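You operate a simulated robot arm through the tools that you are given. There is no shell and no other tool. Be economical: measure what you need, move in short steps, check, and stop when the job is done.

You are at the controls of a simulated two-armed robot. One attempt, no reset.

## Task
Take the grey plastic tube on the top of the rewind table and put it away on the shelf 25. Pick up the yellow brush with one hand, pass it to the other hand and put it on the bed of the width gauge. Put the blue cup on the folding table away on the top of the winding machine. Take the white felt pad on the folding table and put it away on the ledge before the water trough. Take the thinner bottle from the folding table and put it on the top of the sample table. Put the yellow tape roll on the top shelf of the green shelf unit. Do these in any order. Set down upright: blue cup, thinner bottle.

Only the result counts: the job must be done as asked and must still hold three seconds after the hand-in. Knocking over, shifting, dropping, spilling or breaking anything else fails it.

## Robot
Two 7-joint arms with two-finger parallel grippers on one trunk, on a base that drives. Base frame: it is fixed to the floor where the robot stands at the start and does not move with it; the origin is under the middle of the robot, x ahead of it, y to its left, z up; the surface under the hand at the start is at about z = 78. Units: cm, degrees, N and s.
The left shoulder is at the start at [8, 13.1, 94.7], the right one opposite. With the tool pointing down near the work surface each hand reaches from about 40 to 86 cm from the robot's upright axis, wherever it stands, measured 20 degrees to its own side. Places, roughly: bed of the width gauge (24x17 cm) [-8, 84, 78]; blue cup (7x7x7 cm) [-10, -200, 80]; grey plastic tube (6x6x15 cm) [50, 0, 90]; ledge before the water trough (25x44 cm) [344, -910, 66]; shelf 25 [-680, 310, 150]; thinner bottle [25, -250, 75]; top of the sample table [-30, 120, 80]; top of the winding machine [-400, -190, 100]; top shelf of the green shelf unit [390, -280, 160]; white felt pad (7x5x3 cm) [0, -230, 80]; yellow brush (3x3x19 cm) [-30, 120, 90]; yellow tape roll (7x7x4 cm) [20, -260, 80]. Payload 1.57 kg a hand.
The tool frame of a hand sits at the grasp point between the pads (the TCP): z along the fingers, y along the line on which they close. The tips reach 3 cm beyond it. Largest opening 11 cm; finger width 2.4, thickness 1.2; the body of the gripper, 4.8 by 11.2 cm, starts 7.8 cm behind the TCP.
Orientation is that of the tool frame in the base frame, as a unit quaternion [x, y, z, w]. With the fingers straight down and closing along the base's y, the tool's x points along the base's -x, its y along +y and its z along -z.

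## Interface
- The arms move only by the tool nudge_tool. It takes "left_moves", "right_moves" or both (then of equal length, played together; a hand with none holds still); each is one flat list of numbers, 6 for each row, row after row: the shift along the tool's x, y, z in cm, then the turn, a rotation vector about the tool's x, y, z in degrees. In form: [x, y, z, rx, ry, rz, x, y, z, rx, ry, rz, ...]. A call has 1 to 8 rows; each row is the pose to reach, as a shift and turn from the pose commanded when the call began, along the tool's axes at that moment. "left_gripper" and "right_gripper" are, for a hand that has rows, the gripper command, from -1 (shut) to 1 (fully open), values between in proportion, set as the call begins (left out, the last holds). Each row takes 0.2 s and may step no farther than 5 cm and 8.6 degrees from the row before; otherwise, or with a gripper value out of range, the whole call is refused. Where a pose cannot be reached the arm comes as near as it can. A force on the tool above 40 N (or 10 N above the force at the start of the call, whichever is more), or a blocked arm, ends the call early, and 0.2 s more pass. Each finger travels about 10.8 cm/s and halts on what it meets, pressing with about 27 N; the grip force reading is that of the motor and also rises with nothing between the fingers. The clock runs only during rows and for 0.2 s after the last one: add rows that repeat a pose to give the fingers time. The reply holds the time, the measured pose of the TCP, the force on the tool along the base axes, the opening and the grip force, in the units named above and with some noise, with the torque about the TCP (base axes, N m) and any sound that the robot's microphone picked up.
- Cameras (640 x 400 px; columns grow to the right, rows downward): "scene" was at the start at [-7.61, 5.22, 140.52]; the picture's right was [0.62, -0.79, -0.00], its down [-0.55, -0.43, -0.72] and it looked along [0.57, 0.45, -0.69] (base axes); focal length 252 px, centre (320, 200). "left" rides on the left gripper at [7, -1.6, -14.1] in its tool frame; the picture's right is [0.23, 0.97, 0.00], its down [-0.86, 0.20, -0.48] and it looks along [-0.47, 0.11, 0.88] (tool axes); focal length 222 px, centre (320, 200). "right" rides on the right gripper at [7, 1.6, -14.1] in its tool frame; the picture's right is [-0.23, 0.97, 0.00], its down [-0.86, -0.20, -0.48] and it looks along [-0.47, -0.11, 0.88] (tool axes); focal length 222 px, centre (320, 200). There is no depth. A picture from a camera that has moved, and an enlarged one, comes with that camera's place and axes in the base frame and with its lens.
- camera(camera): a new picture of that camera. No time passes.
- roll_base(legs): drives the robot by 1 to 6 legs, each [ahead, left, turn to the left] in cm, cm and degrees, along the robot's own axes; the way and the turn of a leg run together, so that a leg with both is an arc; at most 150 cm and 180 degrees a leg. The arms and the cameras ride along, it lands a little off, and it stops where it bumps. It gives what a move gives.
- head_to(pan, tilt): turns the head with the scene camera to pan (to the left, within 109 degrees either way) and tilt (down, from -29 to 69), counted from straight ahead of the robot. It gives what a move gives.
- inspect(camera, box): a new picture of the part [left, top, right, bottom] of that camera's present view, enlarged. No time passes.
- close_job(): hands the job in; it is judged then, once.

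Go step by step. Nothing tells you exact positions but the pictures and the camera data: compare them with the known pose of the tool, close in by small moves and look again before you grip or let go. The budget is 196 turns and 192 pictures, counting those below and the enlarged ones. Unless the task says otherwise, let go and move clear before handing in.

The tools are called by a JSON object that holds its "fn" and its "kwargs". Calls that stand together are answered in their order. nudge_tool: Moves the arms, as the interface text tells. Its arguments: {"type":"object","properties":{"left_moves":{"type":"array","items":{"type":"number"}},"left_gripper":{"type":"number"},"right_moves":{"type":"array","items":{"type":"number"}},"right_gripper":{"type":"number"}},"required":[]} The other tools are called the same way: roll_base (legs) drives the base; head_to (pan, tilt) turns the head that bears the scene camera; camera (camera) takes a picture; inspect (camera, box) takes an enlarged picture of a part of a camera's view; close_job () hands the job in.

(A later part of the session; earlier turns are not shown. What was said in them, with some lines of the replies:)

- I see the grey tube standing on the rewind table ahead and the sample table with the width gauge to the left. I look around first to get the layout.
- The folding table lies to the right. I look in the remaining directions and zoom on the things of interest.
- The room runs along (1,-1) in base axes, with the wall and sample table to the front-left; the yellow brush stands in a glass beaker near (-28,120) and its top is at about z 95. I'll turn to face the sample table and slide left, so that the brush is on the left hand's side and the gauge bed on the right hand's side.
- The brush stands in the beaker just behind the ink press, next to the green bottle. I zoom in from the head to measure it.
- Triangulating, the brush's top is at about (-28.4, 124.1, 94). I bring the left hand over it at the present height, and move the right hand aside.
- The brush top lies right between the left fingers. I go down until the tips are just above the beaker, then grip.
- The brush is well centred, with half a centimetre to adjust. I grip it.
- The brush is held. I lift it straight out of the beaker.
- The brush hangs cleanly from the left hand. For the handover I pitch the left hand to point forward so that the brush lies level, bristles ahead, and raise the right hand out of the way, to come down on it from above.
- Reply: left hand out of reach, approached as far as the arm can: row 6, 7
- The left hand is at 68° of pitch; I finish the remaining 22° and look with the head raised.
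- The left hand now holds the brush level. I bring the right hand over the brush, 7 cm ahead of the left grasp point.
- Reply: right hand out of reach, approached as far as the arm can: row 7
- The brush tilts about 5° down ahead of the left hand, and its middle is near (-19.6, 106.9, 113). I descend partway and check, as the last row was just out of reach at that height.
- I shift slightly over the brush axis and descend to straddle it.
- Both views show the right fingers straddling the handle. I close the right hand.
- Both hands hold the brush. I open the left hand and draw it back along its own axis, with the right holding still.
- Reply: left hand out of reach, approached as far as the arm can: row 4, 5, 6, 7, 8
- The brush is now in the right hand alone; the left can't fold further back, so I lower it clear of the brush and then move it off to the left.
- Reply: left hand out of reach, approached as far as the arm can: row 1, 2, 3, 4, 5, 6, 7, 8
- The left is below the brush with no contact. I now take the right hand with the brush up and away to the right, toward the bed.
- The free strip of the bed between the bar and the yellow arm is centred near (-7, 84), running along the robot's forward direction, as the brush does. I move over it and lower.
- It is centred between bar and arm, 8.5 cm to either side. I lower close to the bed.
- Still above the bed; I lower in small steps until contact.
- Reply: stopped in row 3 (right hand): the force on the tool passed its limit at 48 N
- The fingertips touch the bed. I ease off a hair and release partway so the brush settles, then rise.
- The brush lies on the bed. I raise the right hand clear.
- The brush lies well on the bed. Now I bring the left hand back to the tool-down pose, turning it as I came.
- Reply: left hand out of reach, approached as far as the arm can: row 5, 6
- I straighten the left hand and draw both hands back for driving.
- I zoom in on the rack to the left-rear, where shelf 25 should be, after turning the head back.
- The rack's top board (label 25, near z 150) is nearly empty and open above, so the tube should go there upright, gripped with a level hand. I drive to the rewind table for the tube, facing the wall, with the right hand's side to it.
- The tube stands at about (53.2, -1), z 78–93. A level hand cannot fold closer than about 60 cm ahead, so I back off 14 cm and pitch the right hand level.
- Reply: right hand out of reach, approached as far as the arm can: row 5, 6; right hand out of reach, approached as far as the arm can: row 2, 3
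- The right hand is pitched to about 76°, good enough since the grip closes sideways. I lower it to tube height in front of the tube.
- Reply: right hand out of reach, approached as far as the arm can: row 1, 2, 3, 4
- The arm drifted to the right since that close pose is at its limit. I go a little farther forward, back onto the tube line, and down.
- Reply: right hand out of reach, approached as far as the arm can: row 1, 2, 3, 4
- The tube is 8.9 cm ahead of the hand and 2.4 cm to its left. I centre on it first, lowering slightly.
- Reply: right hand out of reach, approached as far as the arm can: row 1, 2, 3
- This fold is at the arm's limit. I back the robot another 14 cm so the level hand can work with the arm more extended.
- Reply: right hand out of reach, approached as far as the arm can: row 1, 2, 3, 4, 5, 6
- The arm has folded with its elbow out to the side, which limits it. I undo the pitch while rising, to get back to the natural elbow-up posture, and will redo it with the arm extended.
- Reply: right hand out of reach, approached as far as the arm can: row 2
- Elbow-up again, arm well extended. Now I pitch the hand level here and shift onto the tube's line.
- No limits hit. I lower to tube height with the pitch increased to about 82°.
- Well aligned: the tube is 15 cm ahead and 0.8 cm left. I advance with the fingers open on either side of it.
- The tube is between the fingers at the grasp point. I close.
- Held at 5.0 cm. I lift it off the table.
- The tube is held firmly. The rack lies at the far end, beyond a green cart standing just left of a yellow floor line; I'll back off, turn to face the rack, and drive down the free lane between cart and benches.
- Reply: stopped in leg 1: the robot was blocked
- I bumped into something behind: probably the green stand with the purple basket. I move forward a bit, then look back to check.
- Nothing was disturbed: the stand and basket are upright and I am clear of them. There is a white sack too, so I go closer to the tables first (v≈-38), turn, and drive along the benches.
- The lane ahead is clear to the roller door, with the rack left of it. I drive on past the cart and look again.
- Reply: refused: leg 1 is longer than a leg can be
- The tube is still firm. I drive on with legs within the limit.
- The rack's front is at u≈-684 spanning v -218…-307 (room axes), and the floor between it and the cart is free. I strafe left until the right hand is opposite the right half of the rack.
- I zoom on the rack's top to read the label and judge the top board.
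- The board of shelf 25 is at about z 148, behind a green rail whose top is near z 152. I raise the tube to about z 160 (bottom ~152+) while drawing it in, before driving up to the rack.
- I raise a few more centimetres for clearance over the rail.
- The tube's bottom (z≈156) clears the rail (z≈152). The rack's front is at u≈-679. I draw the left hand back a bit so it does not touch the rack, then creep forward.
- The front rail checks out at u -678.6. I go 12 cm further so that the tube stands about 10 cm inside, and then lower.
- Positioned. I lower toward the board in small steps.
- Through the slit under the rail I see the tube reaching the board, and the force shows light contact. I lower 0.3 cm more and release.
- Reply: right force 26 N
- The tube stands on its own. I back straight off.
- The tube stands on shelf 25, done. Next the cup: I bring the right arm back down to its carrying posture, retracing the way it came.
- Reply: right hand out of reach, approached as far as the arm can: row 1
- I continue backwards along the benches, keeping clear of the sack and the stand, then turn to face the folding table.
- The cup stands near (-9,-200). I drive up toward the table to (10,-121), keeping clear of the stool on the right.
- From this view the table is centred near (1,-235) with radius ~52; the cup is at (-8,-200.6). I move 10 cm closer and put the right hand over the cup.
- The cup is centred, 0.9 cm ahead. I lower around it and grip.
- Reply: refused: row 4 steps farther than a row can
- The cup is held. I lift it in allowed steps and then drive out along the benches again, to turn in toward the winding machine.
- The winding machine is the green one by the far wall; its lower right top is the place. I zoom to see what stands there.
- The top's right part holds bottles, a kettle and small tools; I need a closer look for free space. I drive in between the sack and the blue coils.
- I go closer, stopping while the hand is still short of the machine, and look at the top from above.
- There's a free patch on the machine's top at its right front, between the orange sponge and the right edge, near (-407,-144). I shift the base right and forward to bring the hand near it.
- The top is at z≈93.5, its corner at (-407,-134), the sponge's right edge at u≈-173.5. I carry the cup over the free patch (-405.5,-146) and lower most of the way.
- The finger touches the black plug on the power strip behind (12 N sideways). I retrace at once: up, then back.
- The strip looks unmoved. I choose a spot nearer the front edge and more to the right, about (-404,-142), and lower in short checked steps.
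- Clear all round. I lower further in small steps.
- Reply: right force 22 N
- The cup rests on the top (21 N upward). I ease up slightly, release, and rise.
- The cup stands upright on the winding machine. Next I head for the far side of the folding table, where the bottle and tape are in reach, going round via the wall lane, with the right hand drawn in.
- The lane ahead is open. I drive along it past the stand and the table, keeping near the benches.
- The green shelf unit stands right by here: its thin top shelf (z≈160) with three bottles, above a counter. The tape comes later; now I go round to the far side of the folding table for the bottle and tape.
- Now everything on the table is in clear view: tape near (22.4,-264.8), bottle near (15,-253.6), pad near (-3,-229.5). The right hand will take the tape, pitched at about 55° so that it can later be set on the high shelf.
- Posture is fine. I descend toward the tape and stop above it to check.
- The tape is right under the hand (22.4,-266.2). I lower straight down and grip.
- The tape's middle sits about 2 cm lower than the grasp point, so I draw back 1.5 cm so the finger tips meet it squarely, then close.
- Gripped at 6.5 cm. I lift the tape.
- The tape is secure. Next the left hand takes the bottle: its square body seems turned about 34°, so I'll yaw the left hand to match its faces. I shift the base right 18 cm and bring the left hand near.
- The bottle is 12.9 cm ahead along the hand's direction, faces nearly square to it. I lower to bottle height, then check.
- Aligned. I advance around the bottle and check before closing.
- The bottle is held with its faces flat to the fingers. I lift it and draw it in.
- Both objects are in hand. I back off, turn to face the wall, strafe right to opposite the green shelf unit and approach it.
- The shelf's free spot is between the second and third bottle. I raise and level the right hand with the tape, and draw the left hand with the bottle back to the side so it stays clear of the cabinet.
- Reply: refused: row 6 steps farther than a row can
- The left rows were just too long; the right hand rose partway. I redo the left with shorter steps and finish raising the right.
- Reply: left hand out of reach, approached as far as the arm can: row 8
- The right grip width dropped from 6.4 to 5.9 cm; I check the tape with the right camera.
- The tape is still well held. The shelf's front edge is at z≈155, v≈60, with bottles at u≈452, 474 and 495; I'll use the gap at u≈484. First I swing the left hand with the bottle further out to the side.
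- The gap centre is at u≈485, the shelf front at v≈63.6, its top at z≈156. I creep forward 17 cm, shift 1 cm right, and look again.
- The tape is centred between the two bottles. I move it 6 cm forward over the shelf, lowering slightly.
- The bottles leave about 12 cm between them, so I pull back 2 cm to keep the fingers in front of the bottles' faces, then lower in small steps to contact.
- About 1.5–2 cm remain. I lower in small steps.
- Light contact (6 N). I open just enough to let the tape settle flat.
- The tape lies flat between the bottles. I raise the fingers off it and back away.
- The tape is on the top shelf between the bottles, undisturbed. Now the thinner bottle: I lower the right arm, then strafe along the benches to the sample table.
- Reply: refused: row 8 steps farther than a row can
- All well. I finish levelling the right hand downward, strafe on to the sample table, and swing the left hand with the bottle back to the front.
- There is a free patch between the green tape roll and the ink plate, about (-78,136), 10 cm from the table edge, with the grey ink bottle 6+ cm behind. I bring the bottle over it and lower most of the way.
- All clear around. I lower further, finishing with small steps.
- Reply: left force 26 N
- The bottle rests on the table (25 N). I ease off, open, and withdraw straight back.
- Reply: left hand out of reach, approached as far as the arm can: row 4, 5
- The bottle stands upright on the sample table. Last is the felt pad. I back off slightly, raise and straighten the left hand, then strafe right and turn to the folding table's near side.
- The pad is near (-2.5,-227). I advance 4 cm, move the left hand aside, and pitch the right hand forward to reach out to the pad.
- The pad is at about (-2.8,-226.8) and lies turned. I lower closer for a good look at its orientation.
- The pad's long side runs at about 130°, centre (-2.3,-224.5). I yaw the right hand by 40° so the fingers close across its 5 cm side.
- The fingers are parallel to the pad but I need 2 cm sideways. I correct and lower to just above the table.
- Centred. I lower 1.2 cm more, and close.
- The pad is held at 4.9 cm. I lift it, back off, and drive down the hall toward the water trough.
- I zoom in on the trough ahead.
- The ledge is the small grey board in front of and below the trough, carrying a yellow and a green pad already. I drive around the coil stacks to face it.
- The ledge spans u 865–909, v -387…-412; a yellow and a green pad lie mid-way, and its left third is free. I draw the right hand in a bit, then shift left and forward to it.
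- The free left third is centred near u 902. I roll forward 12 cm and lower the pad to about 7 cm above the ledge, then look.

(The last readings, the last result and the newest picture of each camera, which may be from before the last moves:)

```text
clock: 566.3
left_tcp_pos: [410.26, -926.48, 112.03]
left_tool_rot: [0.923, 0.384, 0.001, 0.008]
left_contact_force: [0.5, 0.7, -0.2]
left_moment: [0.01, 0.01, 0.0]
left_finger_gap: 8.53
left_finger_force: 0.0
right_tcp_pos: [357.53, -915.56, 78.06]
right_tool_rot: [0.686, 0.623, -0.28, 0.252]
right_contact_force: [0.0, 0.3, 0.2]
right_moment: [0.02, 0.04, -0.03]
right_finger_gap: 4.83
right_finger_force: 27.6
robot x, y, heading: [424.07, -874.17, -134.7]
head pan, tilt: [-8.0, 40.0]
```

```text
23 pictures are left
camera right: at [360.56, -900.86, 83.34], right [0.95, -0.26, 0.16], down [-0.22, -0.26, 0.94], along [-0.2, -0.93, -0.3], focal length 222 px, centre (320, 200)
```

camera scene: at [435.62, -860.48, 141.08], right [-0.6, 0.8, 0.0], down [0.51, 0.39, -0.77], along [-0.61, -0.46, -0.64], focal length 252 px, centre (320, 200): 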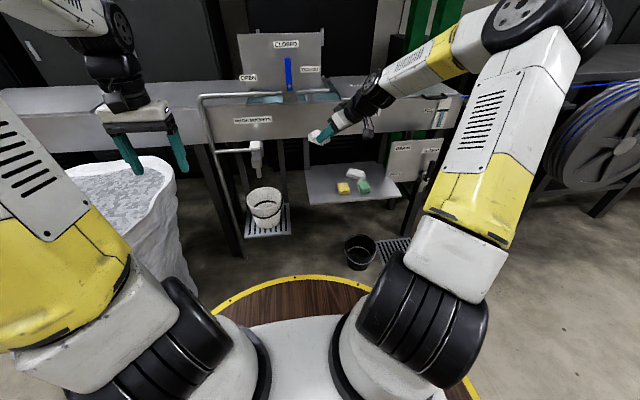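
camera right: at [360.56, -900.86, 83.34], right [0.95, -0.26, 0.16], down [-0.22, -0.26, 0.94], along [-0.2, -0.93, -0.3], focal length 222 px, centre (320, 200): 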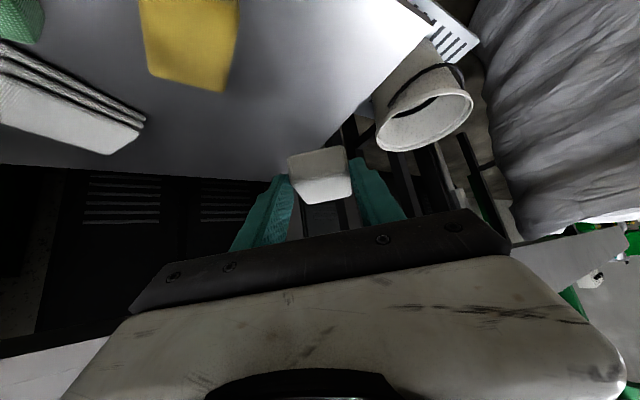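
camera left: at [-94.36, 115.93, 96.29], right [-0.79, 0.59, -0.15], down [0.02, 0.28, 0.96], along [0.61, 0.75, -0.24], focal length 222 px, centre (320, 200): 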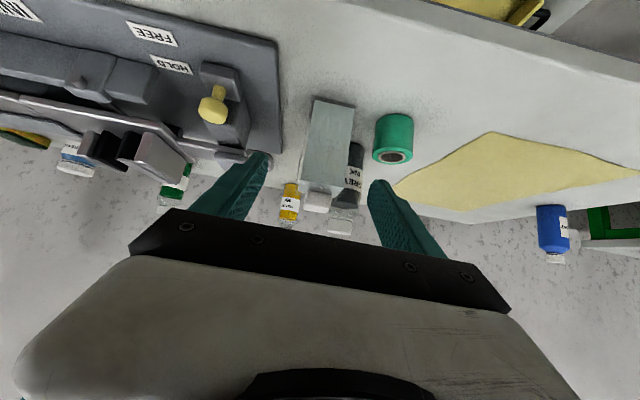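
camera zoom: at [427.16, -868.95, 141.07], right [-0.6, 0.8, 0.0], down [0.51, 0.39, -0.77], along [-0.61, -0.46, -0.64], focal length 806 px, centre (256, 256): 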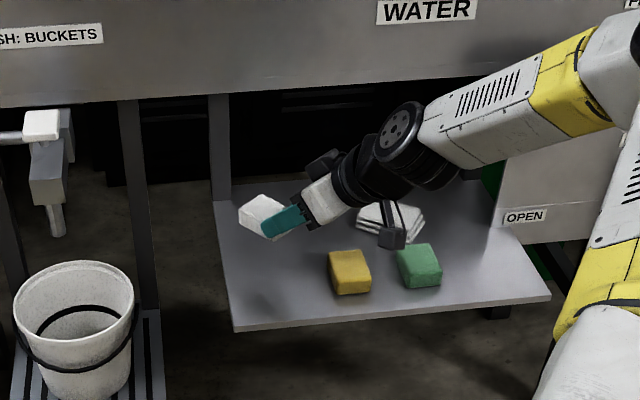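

The pad is over the free part, about 7 cm from the yellow pad and 8 cm from the left edge. I lower it, finishing in small steps.

{"fn": "nudge_tool", "kwargs": {"right_moves": [2.4, 0, 2.5, 0, 0, 0, 4.5, 0, 4.7, 0, 0, 0]}}

{"fn": "nudge_tool", "kwargs": {"right_moves": [0.4, 0, 0.4, 0, 0, 0, 0.7, 0, 0.72, 0, 0, 0]}}

{"fn": "camera", "kwargs": {"camera": "right"}}

```text
clock: 566.9
left_tcp_pos: [410.22, -926.44, 112.0]
left_tool_rot: [0.923, 0.384, 0.001, 0.008]
left_contact_force: [-0.6, -0.1, 1.0]
left_moment: [-0.01, 0.04, -0.02]
left_finger_gap: 8.54
left_finger_force: 0.1
right_tcp_pos: [357.51, -915.62, 71.55]
right_tool_rot: [0.686, 0.622, -0.28, 0.252]
right_contact_force: [0.9, -1.1, -0.1]
right_moment: [0.05, -0.01, -0.02]
right_finger_gap: 4.85
right_finger_force: 27.0
robot x, y, heading: [424.02, -873.71, -135.0]
head pan, tilt: [-8.0, 40.0]
```

```text
clock: 567.5
left_tcp_pos: [410.32, -926.49, 111.95]
left_tool_rot: [0.923, 0.384, 0.001, 0.008]
left_contact_force: [-0.4, -0.9, -0.4]
left_moment: [-0.01, 0.02, 0.0]
left_finger_gap: 8.52
left_finger_force: 0.1
right_tcp_pos: [357.62, -915.64, 70.58]
right_tool_rot: [0.686, 0.622, -0.28, 0.252]
right_contact_force: [-0.6, -0.4, -0.2]
right_moment: [0.02, 0.0, 0.0]
right_finger_gap: 4.84
right_finger_force: 27.3
robot x, y, heading: [424.23, -873.82, -135.2]
head pan, tilt: [-8.0, 40.0]
```

```text
22 pictures are left
camera right: at [360.64, -900.94, 75.78], right [0.95, -0.26, 0.16], down [-0.22, -0.26, 0.94], along [-0.2, -0.93, -0.3], focal length 222 px, centre (320, 200)
```

right: 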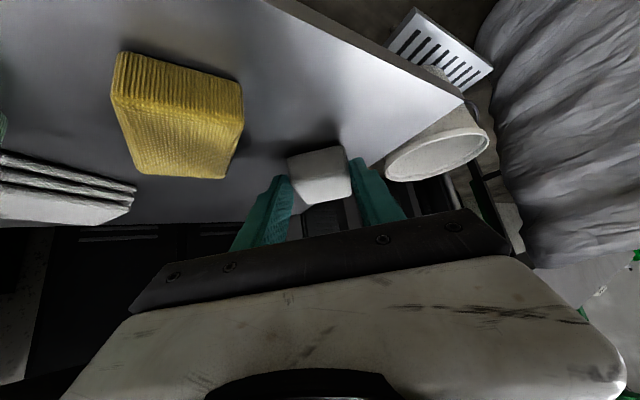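

{"fn": "nudge_tool", "kwargs": {"right_moves": [0.3, 0, 0.3, 0, 0, 0, 0.6, 0, 0.62, 0, 0, 0]}}

{"fn": "nudge_tool", "kwargs": {"right_moves": [0.25, 0, 0.26, 0, 0, 0, 0.45, 0, 0.47, 0, 0, 0]}}

```text
clock: 568.1
left_tcp_pos: [410.19, -926.3, 111.96]
left_tool_rot: [0.923, 0.384, 0.002, 0.009]
left_contact_force: [0.6, -0.7, 0.4]
left_moment: [-0.01, -0.02, 0.0]
left_finger_gap: 8.54
left_finger_force: 0.1
right_tcp_pos: [357.56, -915.76, 70.27]
right_tool_rot: [0.685, 0.622, -0.281, 0.254]
right_contact_force: [3.7, 5.4, 11.5]
right_moment: [-0.02, -0.13, 0.09]
right_finger_gap: 4.87
right_finger_force: 27.3
robot x, y, heading: [423.93, -874.05, -135.0]
head pan, tilt: [-8.0, 40.0]
stopped in row 2 (right hand): the force on the tool passed its limit at 44 N (the readings are from after the stop); the commanded pose is now the measured one
```

```text
clock: 568.5
left_tcp_pos: [410.23, -926.37, 111.97]
left_tool_rot: [0.923, 0.385, 0.001, 0.008]
left_contact_force: [0.2, 0.2, -0.3]
left_moment: [-0.03, 0.04, 0.01]
left_finger_gap: 8.53
left_finger_force: 0.1
right_tcp_pos: [357.43, -915.85, 70.31]
right_tool_rot: [0.685, 0.622, -0.283, 0.254]
right_contact_force: [3.6, 5.3, 10.9]
right_moment: [0.07, -0.16, 0.03]
right_finger_gap: 4.88
right_finger_force: 27.1
robot x, y, heading: [424.16, -873.66, -135.3]
head pan, tilt: [-8.0, 40.0]
stopped in row 2 (right hand): the force on the tool passed its limit at 43 N (the readings are from after the stop); the commanded pose is now the measured one
```

The pad is down on the ledge. I ease off, open, and withdraw upward and back.

{"fn": "nudge_tool", "kwargs": {"right_moves": [-0.15, 0, -0.16, 0, 0, 0, -0.15, 0, -0.16, 0, 0, 0]}}

{"fn": "nudge_tool", "kwargs": {"right_moves": [0, 0, 0, 0, 0, 0, 0, 0, 0, 0, 0, 0, 0, 0, 0, 0, 0, 0], "right_gripper": 0.25}}

{"fn": "nudge_tool", "kwargs": {"right_moves": [-1.4, 0, -1.45, 0, 0, 0, -4, 0, -4.2, 0, 0, 0, -7, 0, -7.5, 0, 0, 0, -10, 0, -11, 0, 0, 0, -13, 0, -14.5, 0, 0, 0]}}

{"fn": "inspect", "kwargs": {"camera": "scene", "box": [240, 120, 440, 245]}}

{"fn": "camera", "kwargs": {"camera": "right"}}

```text
clock: 569.1
left_tcp_pos: [410.29, -926.43, 111.9]
left_tool_rot: [0.923, 0.384, 0.002, 0.008]
left_contact_force: [0.1, -0.7, 0.2]
left_moment: [0.0, -0.04, 0.03]
left_finger_gap: 8.54
left_finger_force: 0.0
right_tcp_pos: [357.51, -915.83, 70.29]
right_tool_rot: [0.685, 0.622, -0.282, 0.254]
right_contact_force: [-0.7, -0.2, -0.3]
right_moment: [0.02, 0.01, -0.02]
right_finger_gap: 4.88
right_finger_force: 27.0
robot x, y, heading: [424.2, -873.93, -135.1]
head pan, tilt: [-8.0, 40.0]
```

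```text
clock: 569.9
left_tcp_pos: [410.23, -926.35, 112.01]
left_tool_rot: [0.923, 0.384, 0.001, 0.007]
left_contact_force: [0.1, 0.2, 0.2]
left_moment: [0.01, 0.02, -0.01]
left_finger_gap: 8.54
left_finger_force: 0.1
right_tcp_pos: [357.57, -915.7, 70.32]
right_tool_rot: [0.685, 0.622, -0.282, 0.254]
right_contact_force: [-0.1, 0.7, -0.5]
right_moment: [-0.01, -0.02, -0.01]
right_finger_gap: 6.85
right_finger_force: 0.1
robot x, y, heading: [424.45, -873.76, -135.4]
head pan, tilt: [-8.0, 40.0]
```

```text
clock: 571.1
left_tcp_pos: [410.34, -926.32, 111.95]
left_tool_rot: [0.923, 0.384, 0.002, 0.008]
left_contact_force: [0.0, -0.2, 0.4]
left_moment: [0.02, -0.03, 0.0]
left_finger_gap: 8.52
left_finger_force: 0.0
right_tcp_pos: [357.65, -914.98, 89.77]
right_tool_rot: [0.685, 0.622, -0.282, 0.254]
right_contact_force: [1.1, -0.1, -0.5]
right_moment: [-0.01, -0.04, -0.02]
right_finger_gap: 6.89
right_finger_force: 0.1
robot x, y, heading: [424.38, -873.78, -134.9]
head pan, tilt: [-8.0, 40.0]
```

```text
3.20 times, centred on (340, 182) of scene
camera zoom: at [427.13, -868.94, 141.08], right [-0.6, 0.8, 0.0], down [0.51, 0.39, -0.77], along [-0.61, -0.46, -0.64], focal length 806 px, centre (256, 256)
```

zoom: 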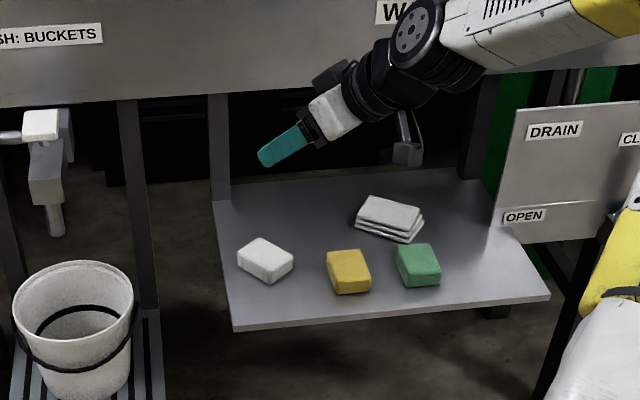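

```text
20 pictures are left
camera right: at [360.65, -900.3, 94.89], right [0.95, -0.25, 0.16], down [-0.22, -0.25, 0.94], along [-0.2, -0.93, -0.3], focal length 222 px, centre (320, 200)
```

right: 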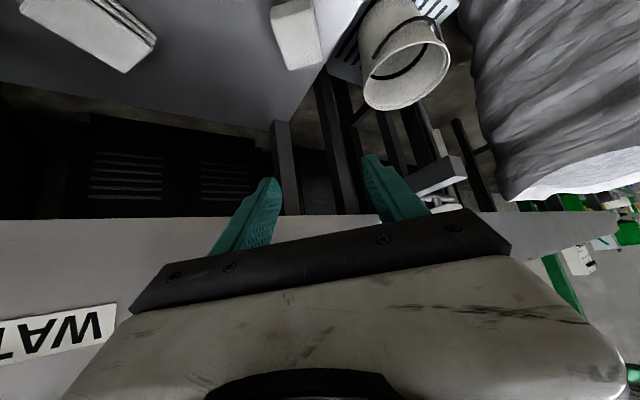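

The white pad lies flat on the ledge beside the others. I back clear.

{"fn": "roll_base", "kwargs": {"legs": [[-40, 0, 0]]}}

{"fn": "camera", "kwargs": {"camera": "scene"}}

```text
clock: 573.6
left_tcp_pos: [438.85, -897.9, 111.97]
left_tool_rot: [0.923, 0.385, 0.002, 0.007]
left_contact_force: [0.1, -0.7, 0.0]
left_moment: [0.01, 0.02, 0.0]
left_finger_gap: 8.52
left_finger_force: 0.0
right_tcp_pos: [386.11, -886.53, 89.8]
right_tool_rot: [0.684, 0.623, -0.282, 0.254]
right_contact_force: [0.2, -0.5, -0.3]
right_moment: [-0.03, 0.0, 0.04]
right_finger_gap: 6.88
right_finger_force: 0.1
robot x, y, heading: [453.15, -845.71, -135.1]
head pan, tilt: [-8.0, 40.0]
```

```text
19 pictures are left
camera scene: at [455.68, -840.47, 141.08], right [-0.6, 0.8, 0.0], down [0.51, 0.39, -0.77], along [-0.61, -0.46, -0.64], focal length 252 px, centre (320, 200)
```

scene: 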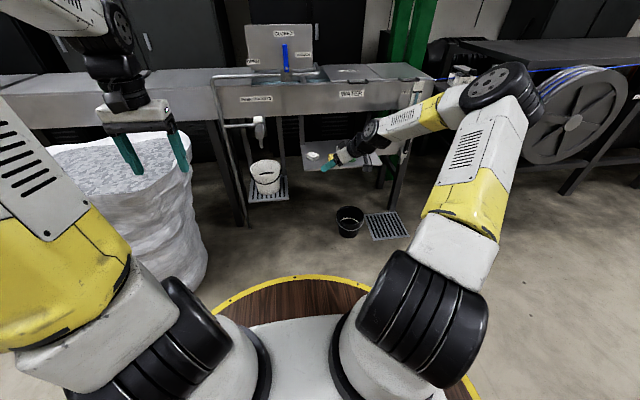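

All six items are in their places as last seen, both hands are empty, and the robot is clear. I hand in the job.

{"fn": "close_job", "kwargs": {}}

```text
The job is handed in.
```

I put all six items in their places and handed the job in; I don't know how it was judged.

- **Grey tube:** it stands upright on shelf 25.
- **Yellow brush:** I took it with the left hand, passed it to the right and laid it on the bed of the width gauge. It dropped about 2 cm onto the bed when I let go.
- **Blue cup:** it stands upright on the top of the winding machine, at the right front corner.
- **Thinner bottle:** it stands upright on the top of the sample table, between the green tape roll and the ink plate.
- **Yellow tape roll:** it lies flat on the top shelf of the green shelf unit, between two oil bottles.
- **White felt pad:** it lies on the ledge before the water trough, left of the yellow pad.

Two things could count against the result:

- **Power strip:** while I was placing the cup, the right hand pressed with about 12 N, probably against a plug on the power strip on the winding machine. I backed off at once. The strip looked unmoved, but I could only compare its position to within a centimetre or two.
- **Bump while reversing:** early on, the base stopped against something behind it, probably the green stand with the purple basket. The stand and basket were still upright afterwards and nothing looked shifted.
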